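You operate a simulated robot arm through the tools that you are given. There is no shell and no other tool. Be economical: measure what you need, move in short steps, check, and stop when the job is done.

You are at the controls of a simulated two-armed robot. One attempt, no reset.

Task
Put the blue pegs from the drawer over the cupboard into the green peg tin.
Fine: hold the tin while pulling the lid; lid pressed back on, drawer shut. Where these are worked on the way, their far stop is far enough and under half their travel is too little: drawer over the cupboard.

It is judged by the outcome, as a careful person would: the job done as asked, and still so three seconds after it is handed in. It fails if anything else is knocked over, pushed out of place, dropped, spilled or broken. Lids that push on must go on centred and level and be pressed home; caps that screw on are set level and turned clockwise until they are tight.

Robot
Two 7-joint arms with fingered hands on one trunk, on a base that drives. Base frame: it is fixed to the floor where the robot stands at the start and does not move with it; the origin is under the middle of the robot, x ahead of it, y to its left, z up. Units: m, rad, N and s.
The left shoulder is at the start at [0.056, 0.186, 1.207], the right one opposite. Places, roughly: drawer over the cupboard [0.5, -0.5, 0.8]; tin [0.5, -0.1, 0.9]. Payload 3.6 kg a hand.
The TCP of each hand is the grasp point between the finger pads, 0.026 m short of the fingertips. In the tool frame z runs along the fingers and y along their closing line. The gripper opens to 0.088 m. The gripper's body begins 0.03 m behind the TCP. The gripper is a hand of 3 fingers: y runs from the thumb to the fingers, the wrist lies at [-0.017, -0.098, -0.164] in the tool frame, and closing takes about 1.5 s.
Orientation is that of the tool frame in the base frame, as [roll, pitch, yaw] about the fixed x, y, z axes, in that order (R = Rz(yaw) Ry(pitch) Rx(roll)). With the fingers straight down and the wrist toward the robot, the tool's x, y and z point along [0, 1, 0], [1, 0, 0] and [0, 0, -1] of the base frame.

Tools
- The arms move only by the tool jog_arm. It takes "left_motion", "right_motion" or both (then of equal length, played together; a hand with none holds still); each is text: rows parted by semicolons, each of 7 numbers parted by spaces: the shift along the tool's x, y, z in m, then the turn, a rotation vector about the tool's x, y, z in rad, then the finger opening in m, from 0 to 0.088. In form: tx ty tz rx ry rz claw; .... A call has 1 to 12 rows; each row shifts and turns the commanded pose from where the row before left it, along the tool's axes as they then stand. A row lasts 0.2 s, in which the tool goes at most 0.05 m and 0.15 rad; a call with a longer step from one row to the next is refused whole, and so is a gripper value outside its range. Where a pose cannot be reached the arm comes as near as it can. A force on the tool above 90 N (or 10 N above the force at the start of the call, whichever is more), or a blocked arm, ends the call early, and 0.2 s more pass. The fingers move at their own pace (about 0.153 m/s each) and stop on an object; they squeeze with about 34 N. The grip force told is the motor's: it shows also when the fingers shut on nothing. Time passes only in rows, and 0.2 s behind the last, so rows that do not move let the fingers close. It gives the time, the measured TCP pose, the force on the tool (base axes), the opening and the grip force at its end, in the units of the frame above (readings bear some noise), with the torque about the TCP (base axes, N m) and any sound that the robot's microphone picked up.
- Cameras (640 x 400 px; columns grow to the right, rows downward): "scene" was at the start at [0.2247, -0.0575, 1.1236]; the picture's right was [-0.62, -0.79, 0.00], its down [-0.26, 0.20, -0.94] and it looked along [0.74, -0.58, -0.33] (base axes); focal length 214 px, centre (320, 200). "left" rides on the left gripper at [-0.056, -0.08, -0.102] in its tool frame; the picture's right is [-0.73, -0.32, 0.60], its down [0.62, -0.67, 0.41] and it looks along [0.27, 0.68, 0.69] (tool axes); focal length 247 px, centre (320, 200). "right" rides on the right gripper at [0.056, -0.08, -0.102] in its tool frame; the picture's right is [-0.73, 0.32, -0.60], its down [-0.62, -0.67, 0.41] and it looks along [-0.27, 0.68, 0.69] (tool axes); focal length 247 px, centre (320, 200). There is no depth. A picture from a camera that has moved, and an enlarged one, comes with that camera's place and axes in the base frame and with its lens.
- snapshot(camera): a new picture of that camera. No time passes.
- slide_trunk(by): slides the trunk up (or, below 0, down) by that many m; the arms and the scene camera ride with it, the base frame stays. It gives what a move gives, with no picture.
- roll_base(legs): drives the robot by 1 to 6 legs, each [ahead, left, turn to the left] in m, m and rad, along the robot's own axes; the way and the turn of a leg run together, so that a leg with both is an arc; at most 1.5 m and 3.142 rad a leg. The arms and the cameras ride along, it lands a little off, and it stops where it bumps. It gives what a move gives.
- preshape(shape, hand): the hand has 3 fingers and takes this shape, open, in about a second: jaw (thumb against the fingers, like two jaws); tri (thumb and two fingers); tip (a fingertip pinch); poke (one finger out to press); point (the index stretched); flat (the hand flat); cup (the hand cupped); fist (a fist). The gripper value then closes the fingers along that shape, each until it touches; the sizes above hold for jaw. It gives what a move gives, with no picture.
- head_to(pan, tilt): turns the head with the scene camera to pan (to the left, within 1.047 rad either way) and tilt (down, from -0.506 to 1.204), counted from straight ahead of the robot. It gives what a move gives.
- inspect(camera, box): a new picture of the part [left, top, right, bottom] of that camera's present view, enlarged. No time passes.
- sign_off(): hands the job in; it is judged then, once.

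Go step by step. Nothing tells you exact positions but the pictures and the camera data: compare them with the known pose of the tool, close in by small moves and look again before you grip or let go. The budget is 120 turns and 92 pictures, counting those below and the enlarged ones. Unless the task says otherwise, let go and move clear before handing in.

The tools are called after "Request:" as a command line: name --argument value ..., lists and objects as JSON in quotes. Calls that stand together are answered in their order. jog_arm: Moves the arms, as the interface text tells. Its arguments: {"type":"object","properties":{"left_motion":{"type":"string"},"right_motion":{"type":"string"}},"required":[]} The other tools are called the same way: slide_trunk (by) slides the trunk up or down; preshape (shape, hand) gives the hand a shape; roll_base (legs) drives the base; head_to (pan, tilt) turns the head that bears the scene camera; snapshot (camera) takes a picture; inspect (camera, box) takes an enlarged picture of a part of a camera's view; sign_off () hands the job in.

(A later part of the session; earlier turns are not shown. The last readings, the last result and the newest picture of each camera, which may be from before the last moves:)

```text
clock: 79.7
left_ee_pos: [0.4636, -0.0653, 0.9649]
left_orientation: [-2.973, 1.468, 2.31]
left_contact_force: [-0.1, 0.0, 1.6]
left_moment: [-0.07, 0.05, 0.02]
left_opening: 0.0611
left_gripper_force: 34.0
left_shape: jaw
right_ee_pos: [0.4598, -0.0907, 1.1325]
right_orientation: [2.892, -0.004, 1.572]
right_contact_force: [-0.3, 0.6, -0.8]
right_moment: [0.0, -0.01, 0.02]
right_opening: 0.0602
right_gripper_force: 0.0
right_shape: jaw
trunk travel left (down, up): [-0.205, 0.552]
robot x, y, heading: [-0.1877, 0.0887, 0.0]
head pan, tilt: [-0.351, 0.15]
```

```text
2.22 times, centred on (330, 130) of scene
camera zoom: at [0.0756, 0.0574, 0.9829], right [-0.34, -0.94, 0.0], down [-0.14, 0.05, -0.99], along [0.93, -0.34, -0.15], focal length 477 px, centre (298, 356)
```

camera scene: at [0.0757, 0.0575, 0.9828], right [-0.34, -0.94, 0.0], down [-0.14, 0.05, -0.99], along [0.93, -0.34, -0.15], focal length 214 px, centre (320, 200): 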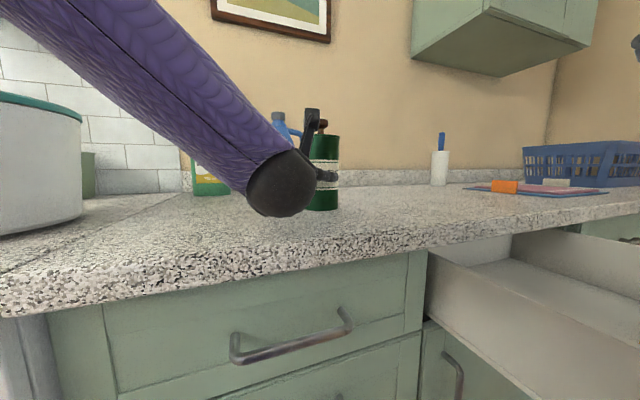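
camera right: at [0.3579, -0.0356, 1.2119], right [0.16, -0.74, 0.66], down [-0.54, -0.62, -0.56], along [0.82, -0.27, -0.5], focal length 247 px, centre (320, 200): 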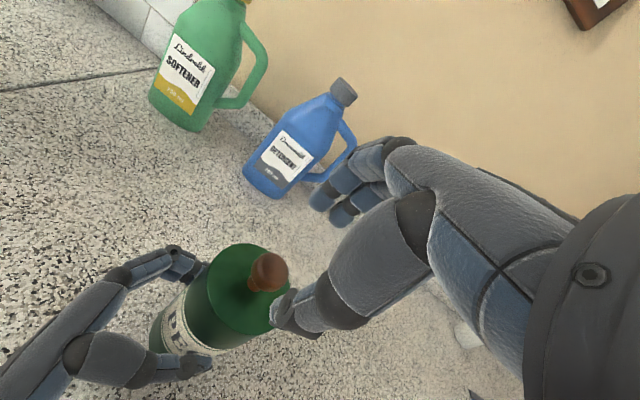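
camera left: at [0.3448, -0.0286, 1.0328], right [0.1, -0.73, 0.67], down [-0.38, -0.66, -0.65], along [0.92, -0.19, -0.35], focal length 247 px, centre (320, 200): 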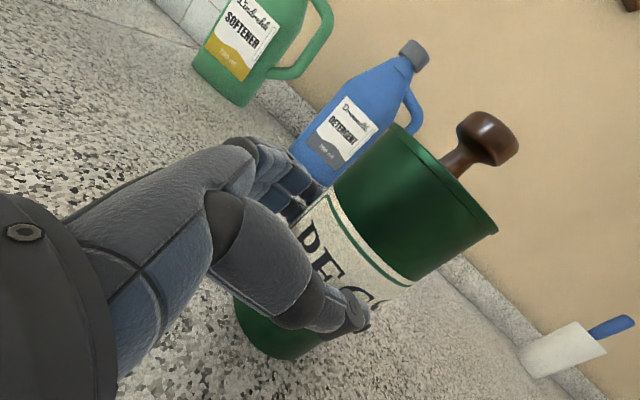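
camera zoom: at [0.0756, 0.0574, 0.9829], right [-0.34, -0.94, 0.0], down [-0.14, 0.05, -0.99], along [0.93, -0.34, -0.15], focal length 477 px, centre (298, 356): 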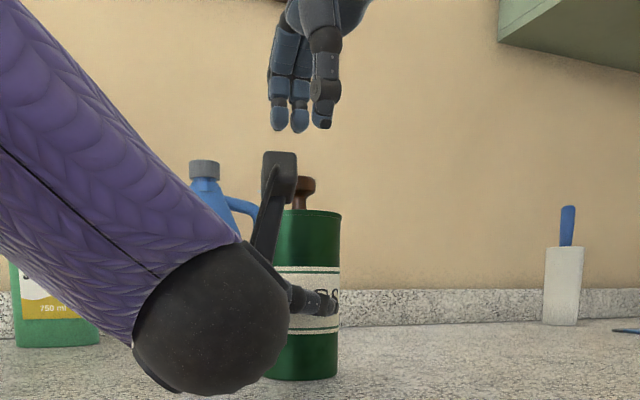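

The knob projects right onto the jaw's axis. I'll descend along the fingers to the grip point.

Request:
jog_arm --right_motion "0 0 0.02 0 0 0 0.06; 0 0 0.02 0 0 0 0.06; 0 0 0.015 0 0 0 0.06; 0 0 0 0 0 0 0.06"

Request:
snapshot --camera "right"

Request:
inspect --camera "left" --box '[360, 40, 560, 240]'

```text
clock: 80.7
left_ee_pos: [0.4637, -0.0654, 0.9643]
left_orientation: [-2.996, 1.467, 2.285]
left_contact_force: [0.4, -1.1, 0.7]
left_moment: [-0.08, 0.04, 0.01]
left_opening: 0.0611
left_gripper_force: 33.6
left_shape: jaw
right_ee_pos: [0.4733, -0.09, 1.0793]
right_orientation: [2.892, -0.003, 1.573]
right_contact_force: [-0.3, -1.1, -0.5]
right_moment: [0.02, 0.05, -0.01]
right_opening: 0.06
right_gripper_force: 0.0
right_shape: jaw
trunk travel left (down, up): [-0.205, 0.552]
robot x, y, heading: [-0.1829, 0.0905, -0.005]
head pan, tilt: [-0.351, 0.15]
```

```text
40 pictures are left
camera right: at [0.372, -0.034, 1.159], right [0.16, -0.74, 0.66], down [-0.54, -0.62, -0.56], along [0.82, -0.26, -0.5], focal length 247 px, centre (320, 200)
```

right: 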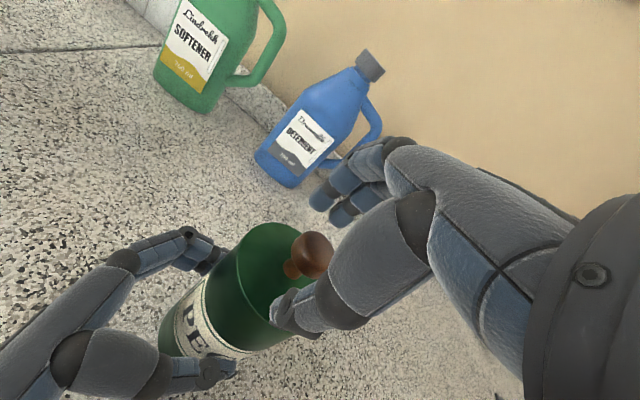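

```text
2.00 times, centred on (460, 140) of left
camera zoom: at [0.3449, -0.0286, 1.0326], right [0.1, -0.73, 0.67], down [-0.38, -0.66, -0.65], along [0.92, -0.19, -0.35], focal length 494 px, centre (40, 320)
```

zoom: 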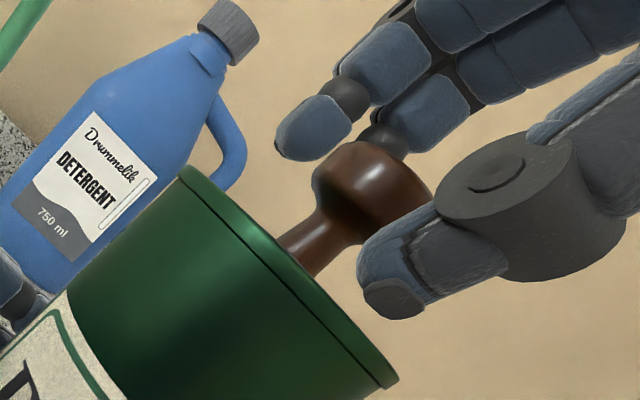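

This view is excellent: the fingers straddle the knob's cap just above the lid. I'll close on it.

Request:
jog_arm --right_motion "0 0 0 0 0 0 0.03; 0 0 0 0 0 0 0.02; 0 0 0 0 0 0 0.01; 0 0 0 0 0 0 0.0; 0 0 0 0 0 0 0; 0 0 0 0 0 0 0"

Request:
inspect --camera "left" --box '[360, 40, 560, 240]'

```text
clock: 82.0
left_ee_pos: [0.4631, -0.066, 0.9646]
left_orientation: [-2.989, 1.467, 2.293]
left_contact_force: [-1.7, 0.7, 1.7]
left_moment: [-0.07, 0.01, -0.03]
left_opening: 0.0612
left_gripper_force: 33.9
left_shape: jaw
right_ee_pos: [0.4728, -0.0894, 1.0792]
right_orientation: [2.889, -0.003, 1.571]
right_contact_force: [1.0, -0.1, -2.0]
right_moment: [-0.05, -0.06, -0.03]
right_opening: 0.0178
right_gripper_force: 33.8
right_shape: jaw
trunk travel left (down, up): [-0.205, 0.552]
robot x, y, heading: [-0.1893, 0.087, -0.006]
head pan, tilt: [-0.351, 0.15]
heard: snap
```

```text
2.00 times, centred on (460, 140) of left
camera zoom: at [0.3448, -0.0286, 1.0328], right [0.1, -0.73, 0.67], down [-0.38, -0.66, -0.65], along [0.92, -0.19, -0.35], focal length 494 px, centre (40, 320)
```

zoom: 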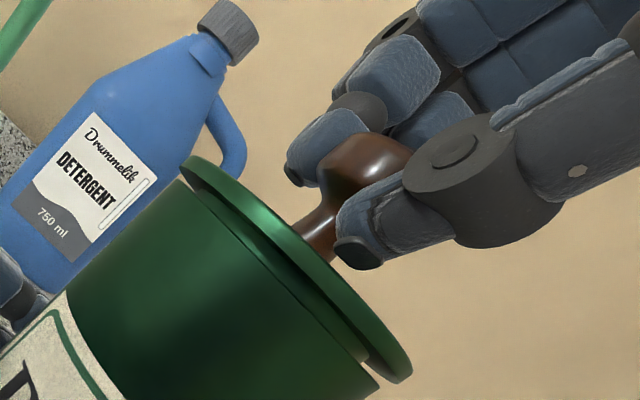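

A snap: the lid has popped free as I gripped under the cap. I'll lift it straight up while the left hand holds the tin.

Request:
jog_arm --right_motion "0 0.0025 -0.01 0 0 0 0; 0 0.0025 -0.01 0 0 0 0; 0 0.005 -0.02 0 0 0 0; 0 0.0074 -0.029 0 0 0 0; 0 0.0074 -0.029 0 0 0 0; 0 0 0 0 0 0 0"

Request:
snapshot --camera "left"

Request:
snapshot --camera "right"

```text
clock: 83.5
left_ee_pos: [0.4631, -0.0663, 0.9629]
left_orientation: [-2.976, 1.467, 2.307]
left_contact_force: [-0.2, -0.4, 1.3]
left_moment: [-0.1, 0.06, 0.01]
left_opening: 0.061
left_gripper_force: 34.1
left_shape: jaw
right_ee_pos: [0.4748, -0.106, 1.181]
right_orientation: [2.892, -0.002, 1.575]
right_contact_force: [0.7, 0.3, 0.2]
right_moment: [0.02, -0.01, 0.04]
right_opening: 0.0185
right_gripper_force: 34.0
right_shape: jaw
right hand out of reach, approached as far as the arm can: row 5
trunk travel left (down, up): [-0.205, 0.552]
robot x, y, heading: [-0.1842, 0.0881, 0.007]
head pan, tilt: [-0.351, 0.15]
```

```text
37 pictures are left
camera left: at [0.3452, -0.0285, 1.0325], right [0.1, -0.73, 0.67], down [-0.38, -0.66, -0.65], along [0.92, -0.19, -0.35], focal length 247 px, centre (320, 200)
```

left: 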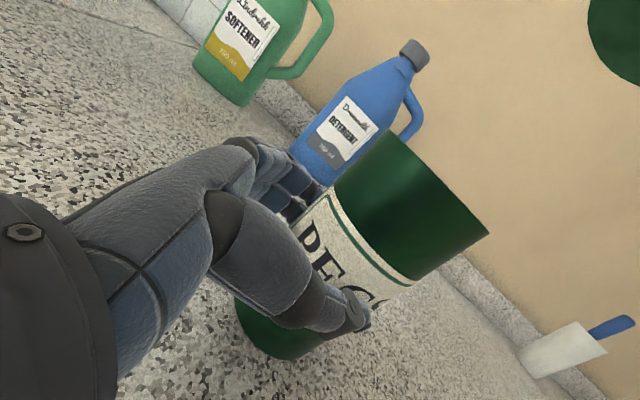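

```text
36 pictures are left
camera right: at [0.3729, -0.0519, 1.2607], right [0.16, -0.74, 0.66], down [-0.54, -0.62, -0.56], along [0.82, -0.27, -0.5], focal length 247 px, centre (320, 200)
```

right: 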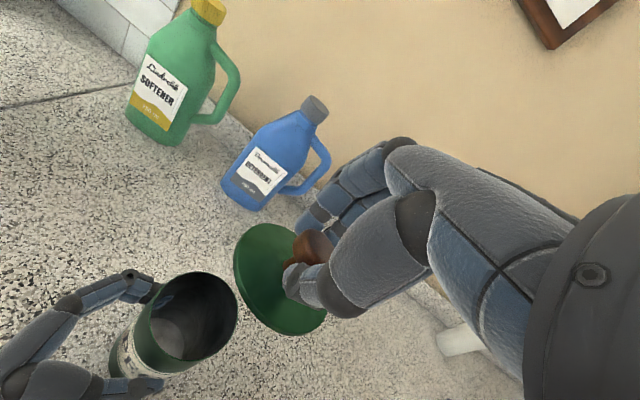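

The lid is off and the tin is open and empty. I'll carry the lid right to a clear piece of counter near (0.42, -0.30).

Request:
jog_arm --right_motion "-0.039 -0.0146 0.0169 0 0 0 0; -0.039 -0.0146 0.0169 0 0 0 0; -0.039 -0.0146 0.0169 0 0 0 0; -0.039 -0.0146 0.0169 0 0 0 0; -0.039 -0.0146 0.0169 0 0 0 0; 0 0 0 0 0 0 0"

Request:
head_to --pan -0.75 --tilt 0.05

Request:
snapshot --camera "scene"

```text
clock: 84.8
left_ee_pos: [0.4634, -0.0666, 0.9639]
left_orientation: [-3.01, 1.465, 2.273]
left_contact_force: [0.3, 0.2, 1.2]
left_moment: [-0.05, 0.05, 0.01]
left_opening: 0.061
left_gripper_force: 34.2
left_shape: jaw
right_ee_pos: [0.4237, -0.3031, 1.0801]
right_orientation: [2.894, -0.004, 1.573]
right_contact_force: [0.2, 0.0, 0.6]
right_moment: [0.05, -0.01, 0.01]
right_opening: 0.0187
right_gripper_force: 34.5
right_shape: jaw
trunk travel left (down, up): [-0.205, 0.552]
robot x, y, heading: [-0.187, 0.0911, 0.003]
head pan, tilt: [-0.351, 0.15]
```

```text
clock: 85.7
left_ee_pos: [0.4639, -0.066, 0.9626]
left_orientation: [-2.993, 1.468, 2.288]
left_contact_force: [-0.6, 0.7, 0.6]
left_moment: [-0.02, 0.05, 0.01]
left_opening: 0.0609
left_gripper_force: 33.7
left_shape: jaw
right_ee_pos: [0.4234, -0.3026, 1.0801]
right_orientation: [2.892, -0.003, 1.573]
right_contact_force: [0.1, 0.3, -1.1]
right_moment: [0.02, -0.01, -0.01]
right_opening: 0.0186
right_gripper_force: 33.8
right_shape: jaw
trunk travel left (down, up): [-0.205, 0.552]
robot x, y, heading: [-0.1883, 0.0919, -0.001]
head pan, tilt: [-0.75, 0.051]
```

```text
35 pictures are left
camera scene: at [0.0554, 0.0272, 0.992], right [-0.68, -0.73, 0.0], down [-0.04, 0.03, -1.0], along [0.73, -0.68, -0.05], focal length 214 px, centre (320, 200)
```

scene: 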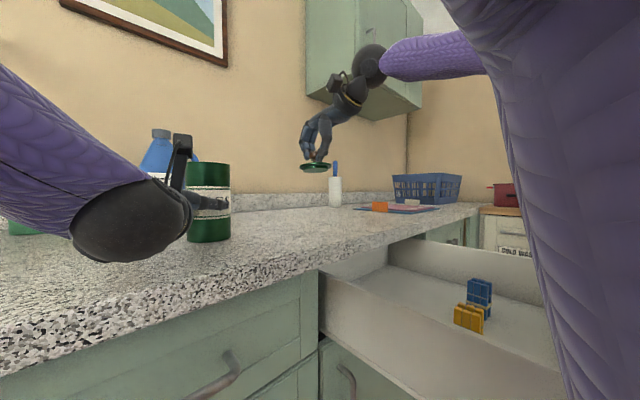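

Request:
inspect --camera "scene" --box '[280, 100, 380, 200]'

```text
4.00 times, centred on (330, 150) of scene
camera zoom: at [0.0554, 0.0272, 0.992], right [-0.68, -0.73, 0.0], down [-0.04, 0.03, -1.0], along [0.73, -0.68, -0.05], focal length 858 px, centre (280, 400)
```

zoom: 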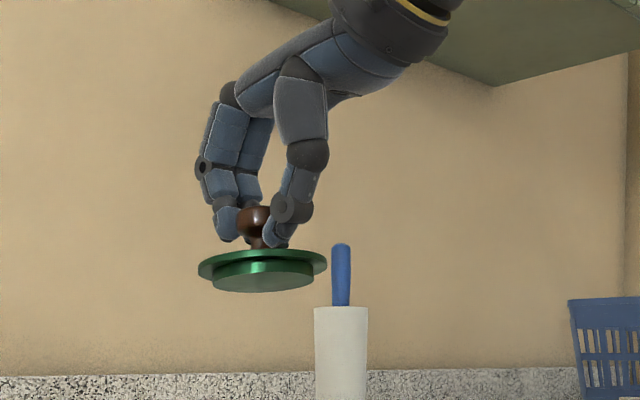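

The lid hangs nearly level, its plug bottom at z≈1.037. I'll lower it to just above the counter, then touch down in small steps.

Request:
jog_arm --right_motion "0 -0.0077 0.0303 0 0 0 0; 0 -0.0077 0.0303 0 0 0 0; 0 -0.0077 0.0303 0 0 0 0; 0 -0.0065 0.0255 0 0 0 0; 0 0 0 0 0 0 0"

Request:
inspect --camera "scene" --box '[260, 140, 400, 260]'

```text
clock: 86.9
left_ee_pos: [0.4633, -0.0663, 0.9642]
left_orientation: [-2.981, 1.466, 2.303]
left_contact_force: [0.1, 1.1, 1.1]
left_moment: [-0.06, 0.06, 0.05]
left_opening: 0.061
left_gripper_force: 33.8
left_shape: jaw
right_ee_pos: [0.4235, -0.3012, 0.9605]
right_orientation: [2.893, -0.003, 1.572]
right_contact_force: [0.0, 0.2, -0.2]
right_moment: [0.0, 0.04, -0.04]
right_opening: 0.0192
right_gripper_force: 33.9
right_shape: jaw
trunk travel left (down, up): [-0.205, 0.552]
robot x, y, heading: [-0.1886, 0.0878, 0.001]
head pan, tilt: [-0.75, 0.051]
```

```text
3.33 times, centred on (330, 200) of scene
camera zoom: at [0.0554, 0.0271, 0.992], right [-0.68, -0.73, 0.0], down [-0.04, 0.03, -1.0], along [0.73, -0.68, -0.05], focal length 715 px, centre (287, 200)
```

zoom: 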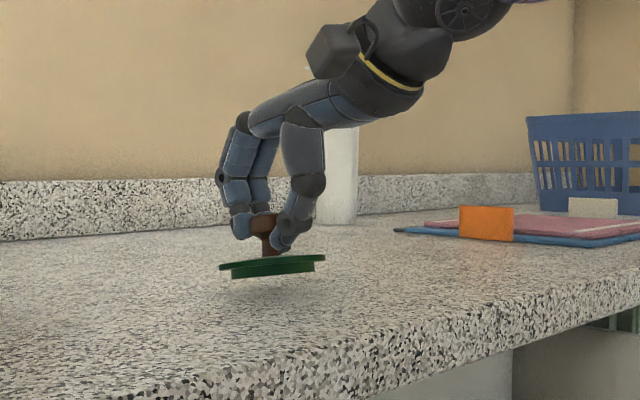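

Request:
jog_arm --right_motion "0 -0.0012 0.0048 0 0 0 0; 0 -0.0012 0.0048 0 0 0 0; 0 -0.0007 0.0029 0 0 0 0; 0 0 0 0 0 0 0"

Request:
inspect --camera "scene" --box '[290, 180, 360, 240]'

```text
clock: 87.9
left_ee_pos: [0.4627, -0.0662, 0.9646]
left_orientation: [-2.984, 1.47, 2.298]
left_contact_force: [0.7, -0.3, 0.5]
left_moment: [-0.02, 0.03, -0.02]
left_opening: 0.0614
left_gripper_force: 34.5
left_shape: jaw
right_ee_pos: [0.4245, -0.3001, 0.9504]
right_orientation: [2.888, -0.003, 1.572]
right_contact_force: [-1.8, 2.1, 10.0]
right_moment: [-0.04, -0.16, 0.03]
right_opening: 0.0196
right_gripper_force: 34.1
right_shape: jaw
trunk travel left (down, up): [-0.205, 0.552]
robot x, y, heading: [-0.1886, 0.0918, 0.005]
head pan, tilt: [-0.75, 0.051]
```

```text
6.67 times, centred on (325, 210) of scene
camera zoom: at [0.0545, 0.0276, 0.9924], right [-0.68, -0.73, 0.0], down [-0.04, 0.03, -1.0], along [0.73, -0.68, -0.05], focal length 1430 px, centre (287, 133)
```

zoom: 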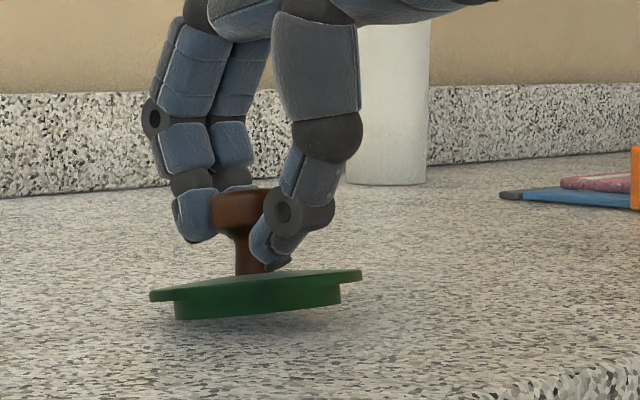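

The lid's edge has touched the counter. I'll release it gently so it settles flat, then withdraw upward.

Request:
jog_arm --right_motion "0 0 0 0 0 0 0.03; 0 0 0 0 0 0 0.045; 0 0 0 0 0 0 0.06; 0 0 0 0 0 0 0.065; 0 0 0 0 0 0 0.065; 0 0 -0.03 0 0 0 0.065; 0 0 -0.04 0 0 0 0.065; 0 0 -0.04 0 0 0 0.065; 0 0 0 0 0 0 0.065"

Request:
snapshot --camera "right"

```text
clock: 89.9
left_ee_pos: [0.4625, -0.0652, 0.9629]
left_orientation: [-2.993, 1.468, 2.29]
left_contact_force: [-0.4, 0.5, -0.5]
left_moment: [-0.02, 0.06, 0.01]
left_opening: 0.0608
left_gripper_force: 34.3
left_shape: jaw
right_ee_pos: [0.3956, -0.2991, 1.0559]
right_orientation: [2.891, -0.002, 1.571]
right_contact_force: [-0.5, 0.4, 0.0]
right_moment: [-0.05, 0.04, 0.02]
right_opening: 0.0648
right_gripper_force: 0.0
right_shape: jaw
trunk travel left (down, up): [-0.205, 0.552]
robot x, y, heading: [-0.1893, 0.0895, 0.001]
head pan, tilt: [-0.75, 0.051]
```

```text
31 pictures are left
camera right: at [0.2943, -0.2444, 1.1358], right [0.16, -0.74, 0.66], down [-0.54, -0.62, -0.56], along [0.82, -0.26, -0.5], focal length 247 px, centre (320, 200)
```

right: 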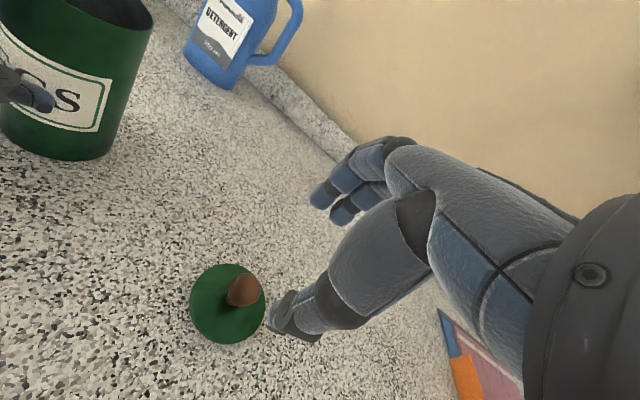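

The lid lies flat at about (0.415, -0.300). Now the right hand goes fingers-down over the drawer above the blue bundle.

Request:
jog_arm --right_motion "0 0 0 0.125 0 0 0.075; 0 0 0 0.125 0 0 0.075; -0.027 -0.033 0.01 0 0 0 0.075; -0.027 -0.033 0.01 0 0 0 0.075; -0.027 -0.033 0.01 0 0 0 0.075; -0.027 -0.033 0.01 0 0 0 0.075; -0.027 -0.033 0.01 0 0 0 0.075; -0.027 -0.033 0.01 0 0 0 0.075; -0.027 -0.033 0.01 0 0 0 0.075; -0.027 -0.033 0.01 0 0 0 0.075; 0 0 0 0 0 0 0.075"

Request:
snapshot --camera "right"

```text
clock: 92.3
left_ee_pos: [0.4638, -0.065, 0.963]
left_orientation: [-2.989, 1.467, 2.295]
left_contact_force: [0.9, 0.3, 2.0]
left_moment: [0.0, 0.05, 0.04]
left_opening: 0.0604
left_gripper_force: 34.1
left_shape: jaw
right_ee_pos: [0.1322, -0.5209, 0.9735]
right_orientation: [3.141, -0.002, 1.571]
right_contact_force: [0.5, -1.4, 0.3]
right_moment: [0.02, -0.01, 0.03]
right_opening: 0.0749
right_gripper_force: 0.0
right_shape: jaw
trunk travel left (down, up): [-0.205, 0.552]
robot x, y, heading: [-0.1851, 0.0894, 0.003]
head pan, tilt: [-0.75, 0.051]
```

```text
30 pictures are left
camera right: at [0.0532, -0.4646, 1.0776], right [0.32, -0.74, 0.6], down [-0.66, -0.62, -0.41], along [0.68, -0.26, -0.69], focal length 247 px, centre (320, 200)
```

right: 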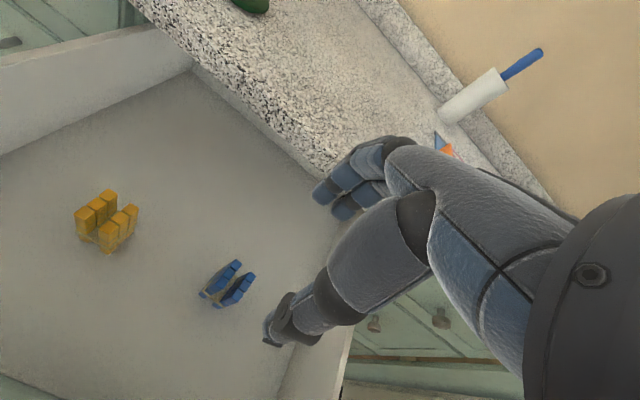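

Request:
inspect --camera "right" --box '[180, 240, 280, 320]'

```text
5.00 times, centred on (230, 280) of right
camera zoom: at [0.0532, -0.4646, 1.0776], right [0.32, -0.74, 0.6], down [-0.66, -0.62, -0.41], along [0.68, -0.26, -0.69], focal length 1235 px, centre (770, -200)
```

zoom: 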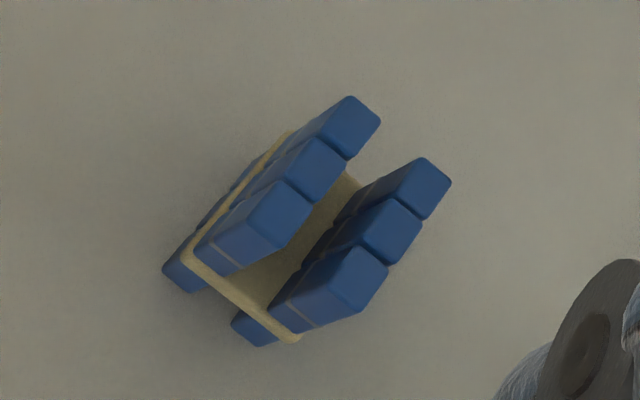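

The bundle is about 0.036 m (x) by 0.033 m (y), centred near (0.150, -0.523). I'll descend to just above it and recheck.

Request:
jog_arm --right_motion "0 0.005 0.038 0 0 0 0.075; 0 0.005 0.038 0 0 0 0.075; 0 0.005 0.037 0 0 0 0.075; 0 0 0 0 0 0 0.075"

Request:
inspect --camera "right" --box '[200, 180, 360, 300]'

```text
clock: 93.3
left_ee_pos: [0.4628, -0.0664, 0.963]
left_orientation: [-2.995, 1.467, 2.287]
left_contact_force: [0.0, -0.4, 0.5]
left_moment: [-0.05, 0.03, 0.0]
left_opening: 0.0609
left_gripper_force: 34.2
left_shape: jaw
right_ee_pos: [0.148, -0.5198, 0.8594]
right_orientation: [-3.141, -0.003, 1.574]
right_contact_force: [-0.1, -0.1, 0.2]
right_moment: [-0.01, -0.03, 0.03]
right_opening: 0.075
right_gripper_force: 0.0
right_shape: jaw
trunk travel left (down, up): [-0.205, 0.552]
robot x, y, heading: [-0.1867, 0.091, 0.003]
head pan, tilt: [-0.75, 0.051]
```

```text
3.33 times, centred on (280, 240) of right
camera zoom: at [0.0697, -0.464, 0.962], right [0.32, -0.74, 0.6], down [-0.66, -0.62, -0.41], along [0.68, -0.26, -0.69], focal length 823 px, centre (453, 67)
```

zoom: 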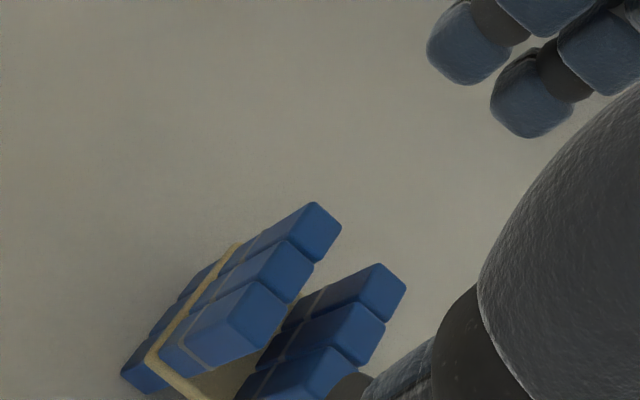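

The jaw brackets the bundle well. I'll go down around it and close.

Request:
jog_arm --right_motion "-0.002 0.003 0.025 0 0 0 0.075; 0 0 0.025 0 0 0 0.075; 0 0 0.02 0 0 0 0.075; 0 0 0 0 0 0 0.075"

Request:
snapshot --camera "right"

```text
clock: 94.3
left_ee_pos: [0.4635, -0.0661, 0.9643]
left_orientation: [-2.994, 1.468, 2.289]
left_contact_force: [0.0, 0.7, 0.3]
left_moment: [-0.03, 0.08, 0.04]
left_opening: 0.0606
left_gripper_force: 33.7
left_shape: jaw
right_ee_pos: [0.1519, -0.5198, 0.7891]
right_orientation: [-3.141, -0.004, 1.573]
right_contact_force: [0.0, -0.5, 0.1]
right_moment: [0.0, 0.0, 0.03]
right_opening: 0.0747
right_gripper_force: 0.1
right_shape: jaw
trunk travel left (down, up): [-0.205, 0.552]
robot x, y, heading: [-0.1869, 0.0915, -0.002]
head pan, tilt: [-0.75, 0.051]
```

```text
27 pictures are left
camera right: at [0.0725, -0.4656, 0.8924], right [0.32, -0.74, 0.6], down [-0.66, -0.62, -0.41], along [0.68, -0.26, -0.69], focal length 247 px, centre (320, 200)
```

right: 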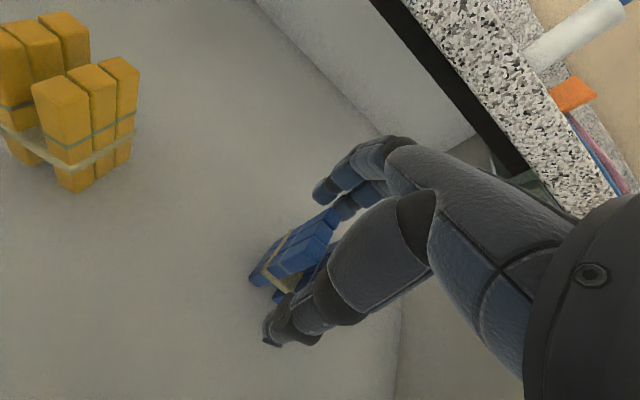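

Request:
jog_arm --right_motion "0 0 0 0 0 0 0.05; 0 0 0 0 0 0 0.035; 0 0 0 0 0 0 0.02; 0 0 0 0 0 0 0.01; 0 0 0 0 0 0 0.01; 0 0 -0.01 0 0 0 0.01; 0 0 -0.02 0 0 0 0.01; 0 0 -0.03 0 0 0 0.01; 0 0 0 0 0 0 0.01"

Request:
snapshot --camera "right"

```text
clock: 96.3
left_ee_pos: [0.4629, -0.0658, 0.9642]
left_orientation: [-2.986, 1.466, 2.296]
left_contact_force: [0.9, -0.3, 1.0]
left_moment: [-0.02, 0.07, -0.01]
left_opening: 0.0606
left_gripper_force: 33.8
left_shape: jaw
right_ee_pos: [0.1513, -0.5203, 0.8505]
right_orientation: [-3.14, -0.002, 1.573]
right_contact_force: [0.0, -0.3, -1.2]
right_moment: [0.02, 0.02, -0.01]
right_opening: 0.0298
right_gripper_force: 34.0
right_shape: jaw
trunk travel left (down, up): [-0.205, 0.552]
robot x, y, heading: [-0.1883, 0.0894, 0.003]
head pan, tilt: [-0.75, 0.051]
```

```text
26 pictures are left
camera right: at [0.0723, -0.4651, 0.9533], right [0.32, -0.74, 0.6], down [-0.66, -0.62, -0.41], along [0.68, -0.26, -0.69], focal length 247 px, centre (320, 200)
```

right: 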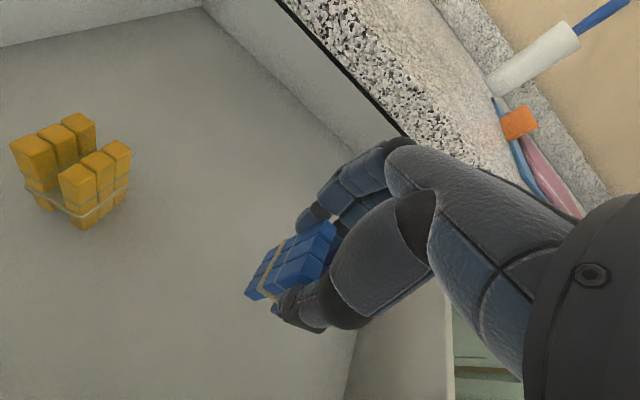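

The blue bundle is gripped and lifted. I'll raise it clear and carry it across to above the tin.

Request:
jog_arm --right_motion "0 0 -0.045 0 0 0 0.01; 0 0 -0.045 0 0 0 0.01; 0 0 -0.045 0 0 0 0.01; 0 0 -0.045 0 0 0 0.01; 0 0 -0.045 0 0 0 0.01; 0 0 -0.045 0 0 0 0.01; 0 0 0 -0.05 0 0 0.01; 0 0 0 -0.05 0 0 0.01; 0 0 0 -0.05 0 0 0.01; 0 0 0 0 0 0 0.01"

Request:
jog_arm --right_motion "0.037 0.0275 0.004 0 0 0 0.01; 0.037 0.0275 0.004 0 0 0 0.01; 0.037 0.0275 0.004 0 0 0 0.01; 0.037 0.0275 0.004 0 0 0 0.01; 0.037 0.0275 0.004 0 0 0 0.01; 0.037 0.0275 0.004 0 0 0 0.01; 0.037 0.0275 0.004 0 0 0 0.01; 0.037 0.0275 0.004 0 0 0 0.01; 0.037 0.0275 0.004 0 0 0 0.01; 0.037 0.0275 0.004 0 0 0 0.01; 0 0 0 0 0 0 0.01"

Request:
snapshot --camera "right"

```text
clock: 98.5
left_ee_pos: [0.4628, -0.0655, 0.9634]
left_orientation: [-2.988, 1.467, 2.295]
left_contact_force: [-0.1, 1.0, 1.5]
left_moment: [-0.01, 0.08, 0.01]
left_opening: 0.0611
left_gripper_force: 34.4
left_shape: jaw
right_ee_pos: [0.1514, -0.5221, 1.1216]
right_orientation: [2.991, -0.001, 1.574]
right_contact_force: [-0.1, -1.0, -0.7]
right_moment: [0.01, 0.05, -0.01]
right_opening: 0.0298
right_gripper_force: 34.0
right_shape: jaw
trunk travel left (down, up): [-0.205, 0.552]
robot x, y, heading: [-0.1876, 0.0905, -0.005]
head pan, tilt: [-0.75, 0.051]
```

```text
clock: 100.9
left_ee_pos: [0.4635, -0.0657, 0.9639]
left_orientation: [-2.995, 1.466, 2.287]
left_contact_force: [-0.2, 0.7, 0.7]
left_moment: [-0.07, 0.08, 0.0]
left_opening: 0.0607
left_gripper_force: 33.7
left_shape: jaw
right_ee_pos: [0.4299, -0.1487, 1.1241]
right_orientation: [2.992, -0.005, 1.572]
right_contact_force: [0.6, 0.2, -0.6]
right_moment: [-0.02, 0.0, 0.01]
right_opening: 0.0296
right_gripper_force: 33.8
right_shape: jaw
trunk travel left (down, up): [-0.205, 0.552]
robot x, y, heading: [-0.187, 0.0889, -0.001]
head pan, tilt: [-0.75, 0.051]
```

```text
25 pictures are left
camera right: at [0.3366, -0.0938, 1.2131], right [0.23, -0.74, 0.64], down [-0.6, -0.62, -0.51], along [0.77, -0.26, -0.58], focal length 247 px, centre (320, 200)
```

right: 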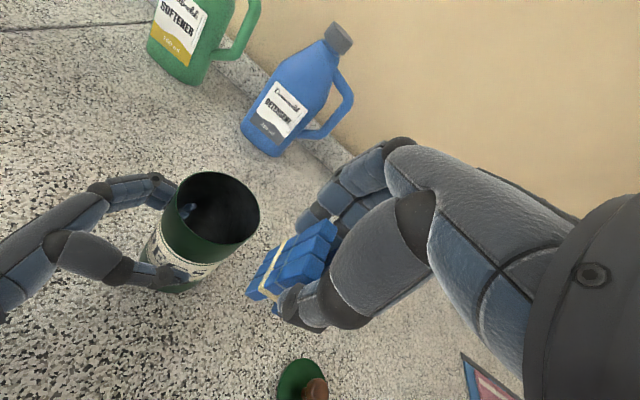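

Request:
jog_arm --right_motion "0.031 0.0173 0.0026 0 0 0 0.01; 0.031 0.0173 0.0026 0 0 0 0.01; 0 0 0 0 0 0 0.01"

Request:
snapshot --camera "right"

Request:
snapshot --camera "left"

```text
clock: 101.7
left_ee_pos: [0.4645, -0.0661, 0.965]
left_orientation: [-2.981, 1.466, 2.301]
left_contact_force: [0.4, 0.6, 1.4]
left_moment: [-0.07, 0.07, 0.0]
left_opening: 0.0605
left_gripper_force: 34.2
left_shape: jaw
right_ee_pos: [0.4637, -0.0892, 1.1245]
right_orientation: [2.993, -0.001, 1.57]
right_contact_force: [-1.0, -0.6, -0.3]
right_moment: [0.0, -0.04, -0.01]
right_opening: 0.0295
right_gripper_force: 34.4
right_shape: jaw
trunk travel left (down, up): [-0.205, 0.552]
robot x, y, heading: [-0.1888, 0.0869, 0.002]
head pan, tilt: [-0.75, 0.051]
```

```text
24 pictures are left
camera right: at [0.3699, -0.0329, 1.2135], right [0.23, -0.74, 0.64], down [-0.6, -0.62, -0.51], along [0.77, -0.27, -0.58], focal length 247 px, centre (320, 200)
```

right: 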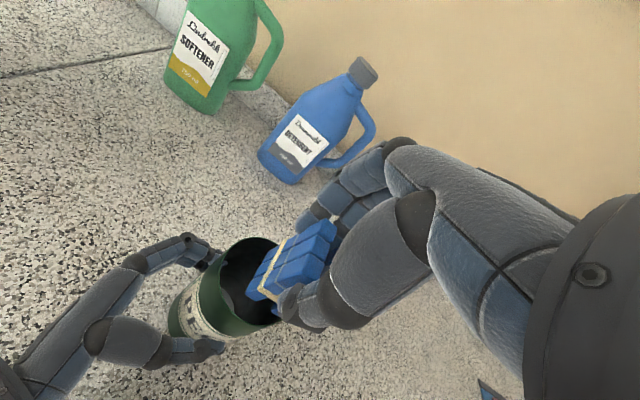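

```text
23 pictures are left
camera left: at [0.3445, -0.0287, 1.0329], right [0.1, -0.73, 0.67], down [-0.38, -0.66, -0.65], along [0.92, -0.19, -0.35], focal length 247 px, centre (320, 200)
```

left: 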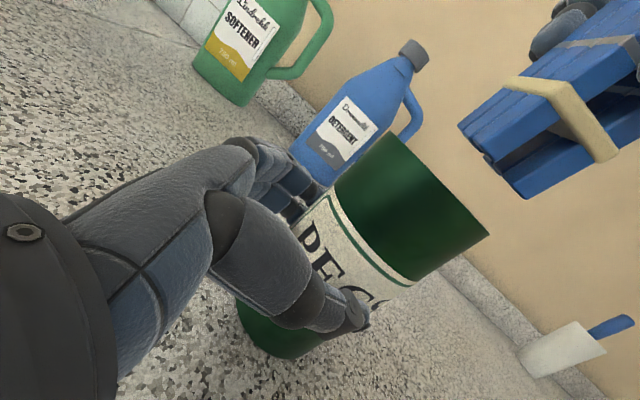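

The bundle is just above the mouth but about 6 mm too far right. I'll correct that and lower it to the rim.

Request:
jog_arm --right_motion "0.006 0 0 0 0 0 0.01; 0 -0.003 0.0197 0 0 0 0.01; 0 -0.0015 0.01 0 0 0 0.01; 0 0 0 0 0 0 0.01"

Request:
snapshot --camera "left"

Request:
inspect --camera "right" --box '[200, 210, 360, 350]'

```text
clock: 102.7
left_ee_pos: [0.4603, -0.0662, 0.9669]
left_orientation: [-2.988, 1.47, 2.292]
left_contact_force: [-3.4, 1.0, 0.2]
left_moment: [-0.02, 0.01, -0.06]
left_opening: 0.0603
left_gripper_force: 34.0
left_shape: jaw
right_ee_pos: [0.4612, -0.0811, 1.0996]
right_orientation: [2.981, -0.005, 1.574]
right_contact_force: [2.1, -0.4, 24.8]
right_moment: [-0.15, 0.28, 0.01]
right_opening: 0.0287
right_gripper_force: 34.1
right_shape: jaw
trunk travel left (down, up): [-0.205, 0.552]
robot x, y, heading: [-0.1902, 0.0882, -0.0]
head pan, tilt: [-0.75, 0.051]
```

```text
22 pictures are left
camera left: at [0.3423, -0.0283, 1.0342], right [0.1, -0.73, 0.68], down [-0.38, -0.66, -0.65], along [0.92, -0.19, -0.34], focal length 247 px, centre (320, 200)
```

left: 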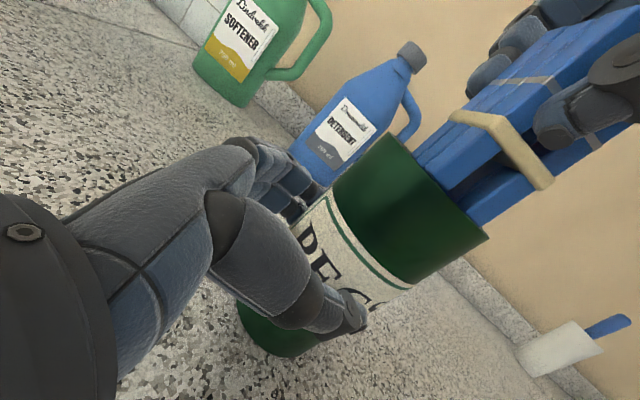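

```text
2.86 times, centred on (280, 280) of right
camera zoom: at [0.368, -0.0268, 1.1872], right [0.22, -0.74, 0.64], down [-0.59, -0.62, -0.51], along [0.78, -0.26, -0.57], focal length 706 px, centre (434, -29)
```

zoom: 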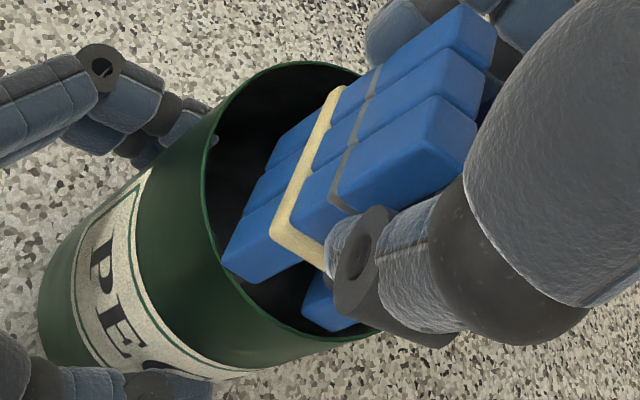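

The bundle's near edge caught the rim at 25 N. I'll raise it slightly, shift about 10 mm forward and 4 mm left, and lower again.

Request:
jog_arm --right_motion "0 0.0015 -0.012 0 0 0 0.01; 0.004 0.010 0.0015 0 0 0 0.01; 0 0 0 0 0 0 0.01; 0 -0.0018 0.012 0 0 0 0.01; 0 -0.0012 0.008 0 0 0 0.01; 0 0 0 0 0 0 0.01"

Request:
inspect --camera "right" --box '[200, 210, 360, 350]'

```text
clock: 104.1
left_ee_pos: [0.4608, -0.0664, 0.9664]
left_orientation: [-2.987, 1.47, 2.295]
left_contact_force: [3.8, -1.7, -5.2]
left_moment: [-0.01, 0.15, 0.17]
left_opening: 0.0606
left_gripper_force: 34.2
left_shape: jaw
right_ee_pos: [0.4614, -0.0804, 1.0967]
right_orientation: [2.971, -0.01, 1.574]
right_contact_force: [-2.8, 0.0, 45.3]
right_moment: [-0.02, 0.85, -0.08]
right_opening: 0.0285
right_gripper_force: 34.4
right_shape: jaw
right hand out of reach, approached as far as the arm can: row 2
trunk travel left (down, up): [-0.205, 0.552]
robot x, y, heading: [-0.1833, 0.0916, -0.001]
head pan, tilt: [-0.75, 0.051]
```

```text
2.86 times, centred on (280, 280) of right
camera zoom: at [0.3656, -0.0251, 1.1844], right [0.22, -0.74, 0.64], down [-0.58, -0.62, -0.52], along [0.78, -0.26, -0.57], focal length 706 px, centre (434, -29)
```

zoom: 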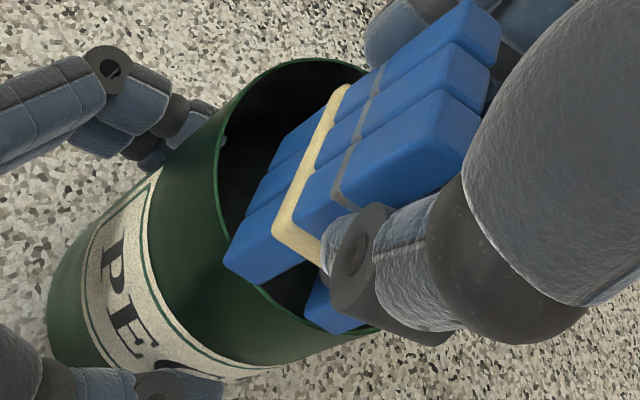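

The forward shift hit the reach limit, so the edge caught again. I'll lift clear, tilt the hand further forward to gain reach, and re-aim.

Request:
jog_arm --right_motion "0 0.0025 -0.015 0 0 0 0.01; 0 0.003 -0.02 0 0 0 0.01; 0 0 0 -0.075 0 0 0.01; 0 0 0 -0.075 0 0 0.01; 0 0 0 0 0 0 0.01"

Request:
snapshot --camera "left"

Request:
inspect --camera "right" --box '[180, 200, 360, 360]'

```text
clock: 105.3
left_ee_pos: [0.463, -0.066, 0.9656]
left_orientation: [-2.998, 1.468, 2.285]
left_contact_force: [0.3, -0.7, 1.0]
left_moment: [-0.1, 0.05, -0.03]
left_opening: 0.0603
left_gripper_force: 34.1
left_shape: jaw
right_ee_pos: [0.4637, -0.0826, 1.1207]
right_orientation: [2.841, -0.001, 1.574]
right_contact_force: [0.0, -0.4, 0.6]
right_moment: [-0.01, 0.01, 0.01]
right_opening: 0.0278
right_gripper_force: 34.3
right_shape: jaw
trunk travel left (down, up): [-0.205, 0.552]
robot x, y, heading: [-0.1886, 0.0854, 0.005]
head pan, tilt: [-0.75, 0.051]
```

```text
19 pictures are left
camera left: at [0.345, -0.0286, 1.0327], right [0.1, -0.73, 0.68], down [-0.38, -0.66, -0.65], along [0.92, -0.19, -0.35], focal length 247 px, centre (320, 200)
```

left: 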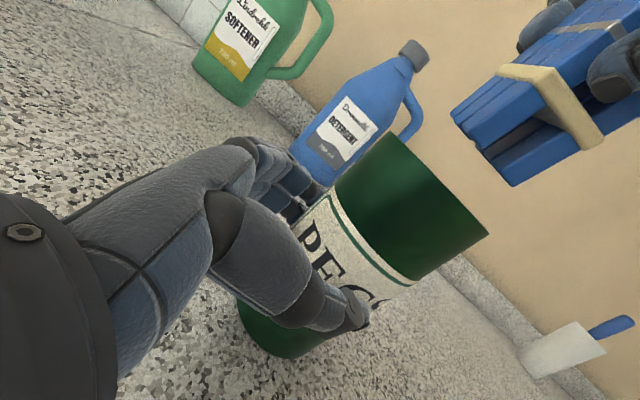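

```text
2.50 times, centred on (270, 280) of right
camera zoom: at [0.3578, -0.027, 1.1946], right [0.13, -0.74, 0.66], down [-0.51, -0.62, -0.59], along [0.85, -0.26, -0.46], focal length 617 px, centre (445, 0)
```

zoom: 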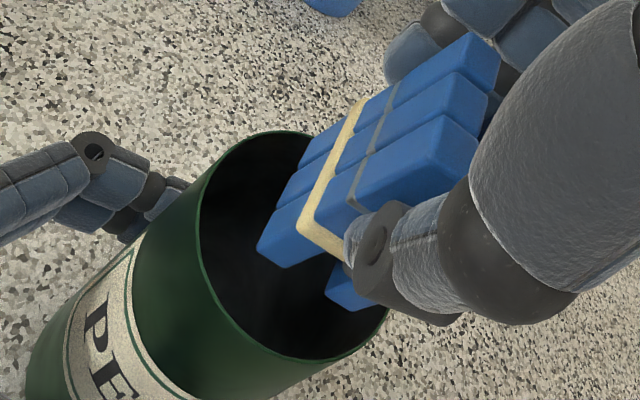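

Now the left view shows the bundle centred over the mouth; it needs only about 6 mm forward. I'll shift and lower in small steps.

Request:
jog_arm --right_motion "-0.001 0.0057 0.0018 0 0 0 0.01; 0 -0.0036 0.0115 0 0 0 0.01; 0 -0.0036 0.0115 0 0 0 0.01; 0 -0.0024 0.0076 0 0 0 0.01; 0 0 0 0 0 0 0.01"

```text
clock: 106.5
left_ee_pos: [0.464, -0.0653, 0.9638]
left_orientation: [-2.986, 1.466, 2.296]
left_contact_force: [1.0, 0.6, 1.5]
left_moment: [-0.05, 0.07, 0.02]
left_opening: 0.0604
left_gripper_force: 33.6
left_shape: jaw
right_ee_pos: [0.4695, -0.0819, 1.0897]
right_orientation: [2.842, -0.003, 1.573]
right_contact_force: [0.2, 0.7, 0.0]
right_moment: [-0.01, 0.01, 0.01]
right_opening: 0.0278
right_gripper_force: 34.0
right_shape: jaw
trunk travel left (down, up): [-0.205, 0.552]
robot x, y, heading: [-0.1889, 0.0848, 0.002]
head pan, tilt: [-0.75, 0.051]
```

No contact, so it is entering the mouth. I'll lower a little further.

Request:
jog_arm --right_motion "0 -0.0027 0.0086 0 0 0 0.01; 0 -0.0027 0.0086 0 0 0 0.01; 0 0 0 0 0 0 0.01"

Request:
inspect --camera "right" --box '[180, 200, 360, 360]'

```text
clock: 107.3
left_ee_pos: [0.4626, -0.0667, 0.9637]
left_orientation: [-2.98, 1.469, 2.301]
left_contact_force: [-4.8, 3.4, 3.6]
left_moment: [-0.04, -0.05, -0.07]
left_opening: 0.0601
left_gripper_force: 34.3
left_shape: jaw
right_ee_pos: [0.4691, -0.083, 1.0711]
right_orientation: [2.839, -0.002, 1.571]
right_contact_force: [3.7, -1.4, 1.0]
right_moment: [-0.04, -0.09, -0.01]
right_opening: 0.0274
right_gripper_force: 34.3
right_shape: jaw
trunk travel left (down, up): [-0.205, 0.552]
robot x, y, heading: [-0.188, 0.0912, 0.002]
head pan, tilt: [-0.75, 0.051]
```

```text
2.50 times, centred on (270, 280) of right
camera zoom: at [0.3637, -0.0279, 1.1462], right [0.13, -0.74, 0.66], down [-0.51, -0.62, -0.59], along [0.85, -0.27, -0.46], focal length 617 px, centre (445, 0)
```

zoom: 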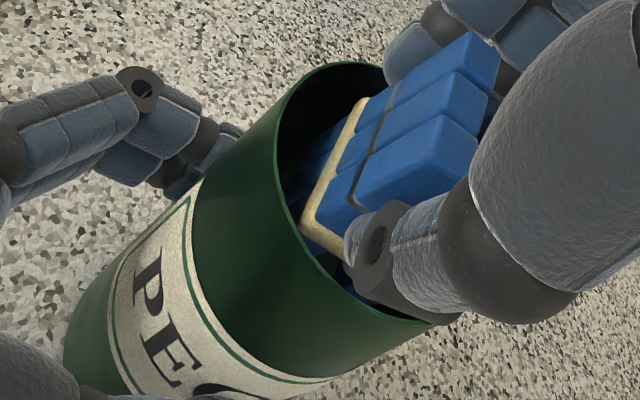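

The bundle's lower half is inside the tin. I'll open just enough to let it slide in, then withdraw upward.

Request:
jog_arm --right_motion "0 0 0 0 0 0 0.035; 0 0 0 0 0 0 0.042; 0 0 0 0 0 0 0.045; 0 0 0 0 0 0 0.045; 0 0.003 -0.0095 0 0 0 0.045; 0 0.006 -0.019 0 0 0 0.045; 0 0.006 -0.019 0 0 0 0.045; 0 0 0 0 0 0 0.045"

Request:
snapshot --camera "right"

```text
clock: 109.1
left_ee_pos: [0.4635, -0.0671, 0.9651]
left_orientation: [-2.997, 1.467, 2.284]
left_contact_force: [1.3, 0.2, 0.6]
left_moment: [-0.02, 0.08, 0.03]
left_opening: 0.0604
left_gripper_force: 33.8
left_shape: jaw
right_ee_pos: [0.4689, -0.084, 1.1226]
right_orientation: [2.84, -0.004, 1.572]
right_contact_force: [0.4, 1.1, 0.4]
right_moment: [0.0, -0.01, -0.02]
right_opening: 0.0444
right_gripper_force: 0.2
right_shape: jaw
trunk travel left (down, up): [-0.205, 0.552]
robot x, y, heading: [-0.1898, 0.0877, -0.005]
head pan, tilt: [-0.75, 0.051]
```

```text
16 pictures are left
camera right: at [0.3644, -0.0291, 1.1969], right [0.13, -0.74, 0.66], down [-0.51, -0.62, -0.59], along [0.85, -0.26, -0.46], focal length 247 px, centre (320, 200)
```

right: 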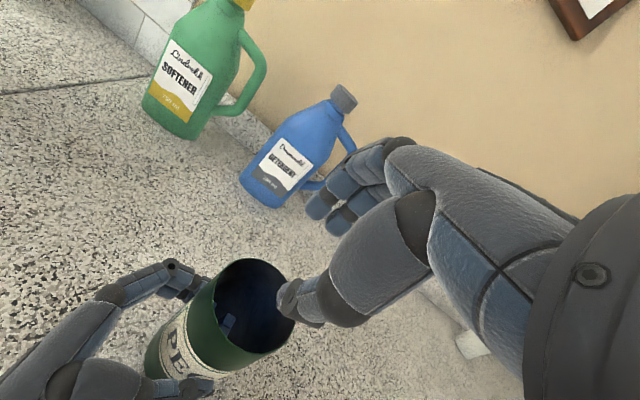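

The pegs are in the tin. Now I'll fetch the lid, moving the right hand over its knob at the same tilt I used before.

Request:
jog_arm --right_motion "-0.0432 -0.014 -0.0036 0.05 0 0 0.055; -0.0432 -0.014 -0.0036 0 0 0 0.055; -0.0432 -0.014 -0.0036 0 0 0 0.055; -0.0432 -0.014 -0.0036 0 0 0 0.055; -0.0432 -0.014 -0.0036 0 0 0 0.055; 0 -0.0088 0.0346 0 0 0 0.055; 0 -0.0088 0.0346 0 0 0 0.055; 0 -0.0088 0.0346 0 0 0 0.055; 0 0 0 0 0 0 0.055"

Request:
snapshot --camera "right"

```text
clock: 111.1
left_ee_pos: [0.4635, -0.066, 0.9645]
left_orientation: [-2.982, 1.467, 2.301]
left_contact_force: [-0.7, -0.3, 1.5]
left_moment: [-0.01, 0.09, 0.04]
left_opening: 0.06
left_gripper_force: 34.2
left_shape: jaw
right_ee_pos: [0.395, -0.2989, 1.0132]
right_orientation: [2.892, -0.003, 1.57]
right_contact_force: [0.4, 0.2, -0.1]
right_moment: [0.04, -0.02, 0.05]
right_opening: 0.0543
right_gripper_force: 0.2
right_shape: jaw
trunk travel left (down, up): [-0.205, 0.552]
robot x, y, heading: [-0.1905, 0.0882, -0.001]
head pan, tilt: [-0.75, 0.051]
```

```text
15 pictures are left
camera right: at [0.2937, -0.2444, 1.0935], right [0.16, -0.74, 0.66], down [-0.54, -0.62, -0.56], along [0.82, -0.26, -0.5], focal length 247 px, centre (320, 200)
```

right: 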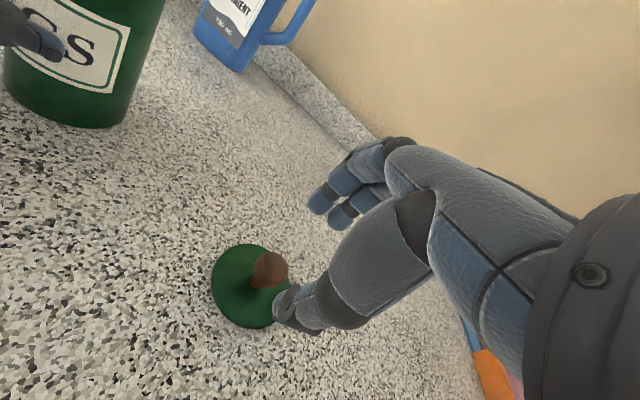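

The knob sits at the same image spot as in the successful first grip. I'll descend and close.

Request:
jog_arm --right_motion "0 0 0.02 0 0 0 0.055; 0 0 0.02 0 0 0 0.055; 0 0 0.018 0 0 0 0.055; 0 0 0 0 0 0 0.055; 0 0 0 0 0 0 0.035; 0 0 0 0 0 0 0.025; 0 0 0 0 0 0 0.018; 0 0 0 0 0 0 0.012; 0 0 0 0 0 0 0.01; 0 0 0 0 0 0 0.01"

Request:
inspect --camera "scene" --box '[280, 160, 380, 240]'

```text
clock: 113.3
left_ee_pos: [0.4634, -0.0656, 0.9647]
left_orientation: [-2.997, 1.466, 2.288]
left_contact_force: [1.0, 0.8, 0.2]
left_moment: [-0.03, 0.01, 0.0]
left_opening: 0.0601
left_gripper_force: 34.1
left_shape: jaw
right_ee_pos: [0.4106, -0.2988, 0.9567]
right_orientation: [2.89, -0.002, 1.573]
right_contact_force: [-0.6, -3.2, 5.6]
right_moment: [-0.06, 0.22, 0.08]
right_opening: 0.0187
right_gripper_force: 33.7
right_shape: jaw
trunk travel left (down, up): [-0.205, 0.552]
robot x, y, heading: [-0.1853, 0.092, 0.005]
head pan, tilt: [-0.75, 0.051]
```

```text
5.00 times, centred on (330, 200) of scene
camera zoom: at [0.0549, 0.0271, 0.9922], right [-0.68, -0.73, 0.0], down [-0.04, 0.03, -1.0], along [0.73, -0.68, -0.05], focal length 1072 px, centre (270, 200)
```

zoom: 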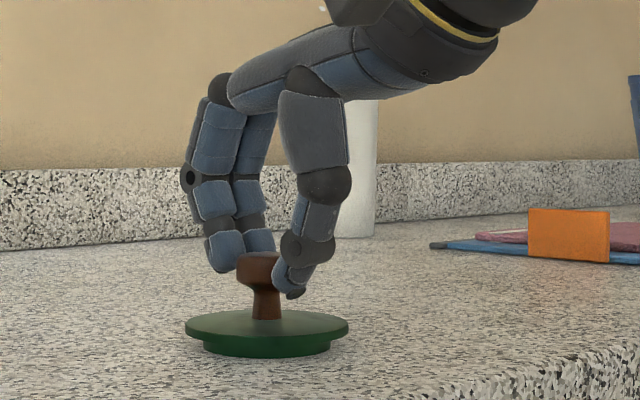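

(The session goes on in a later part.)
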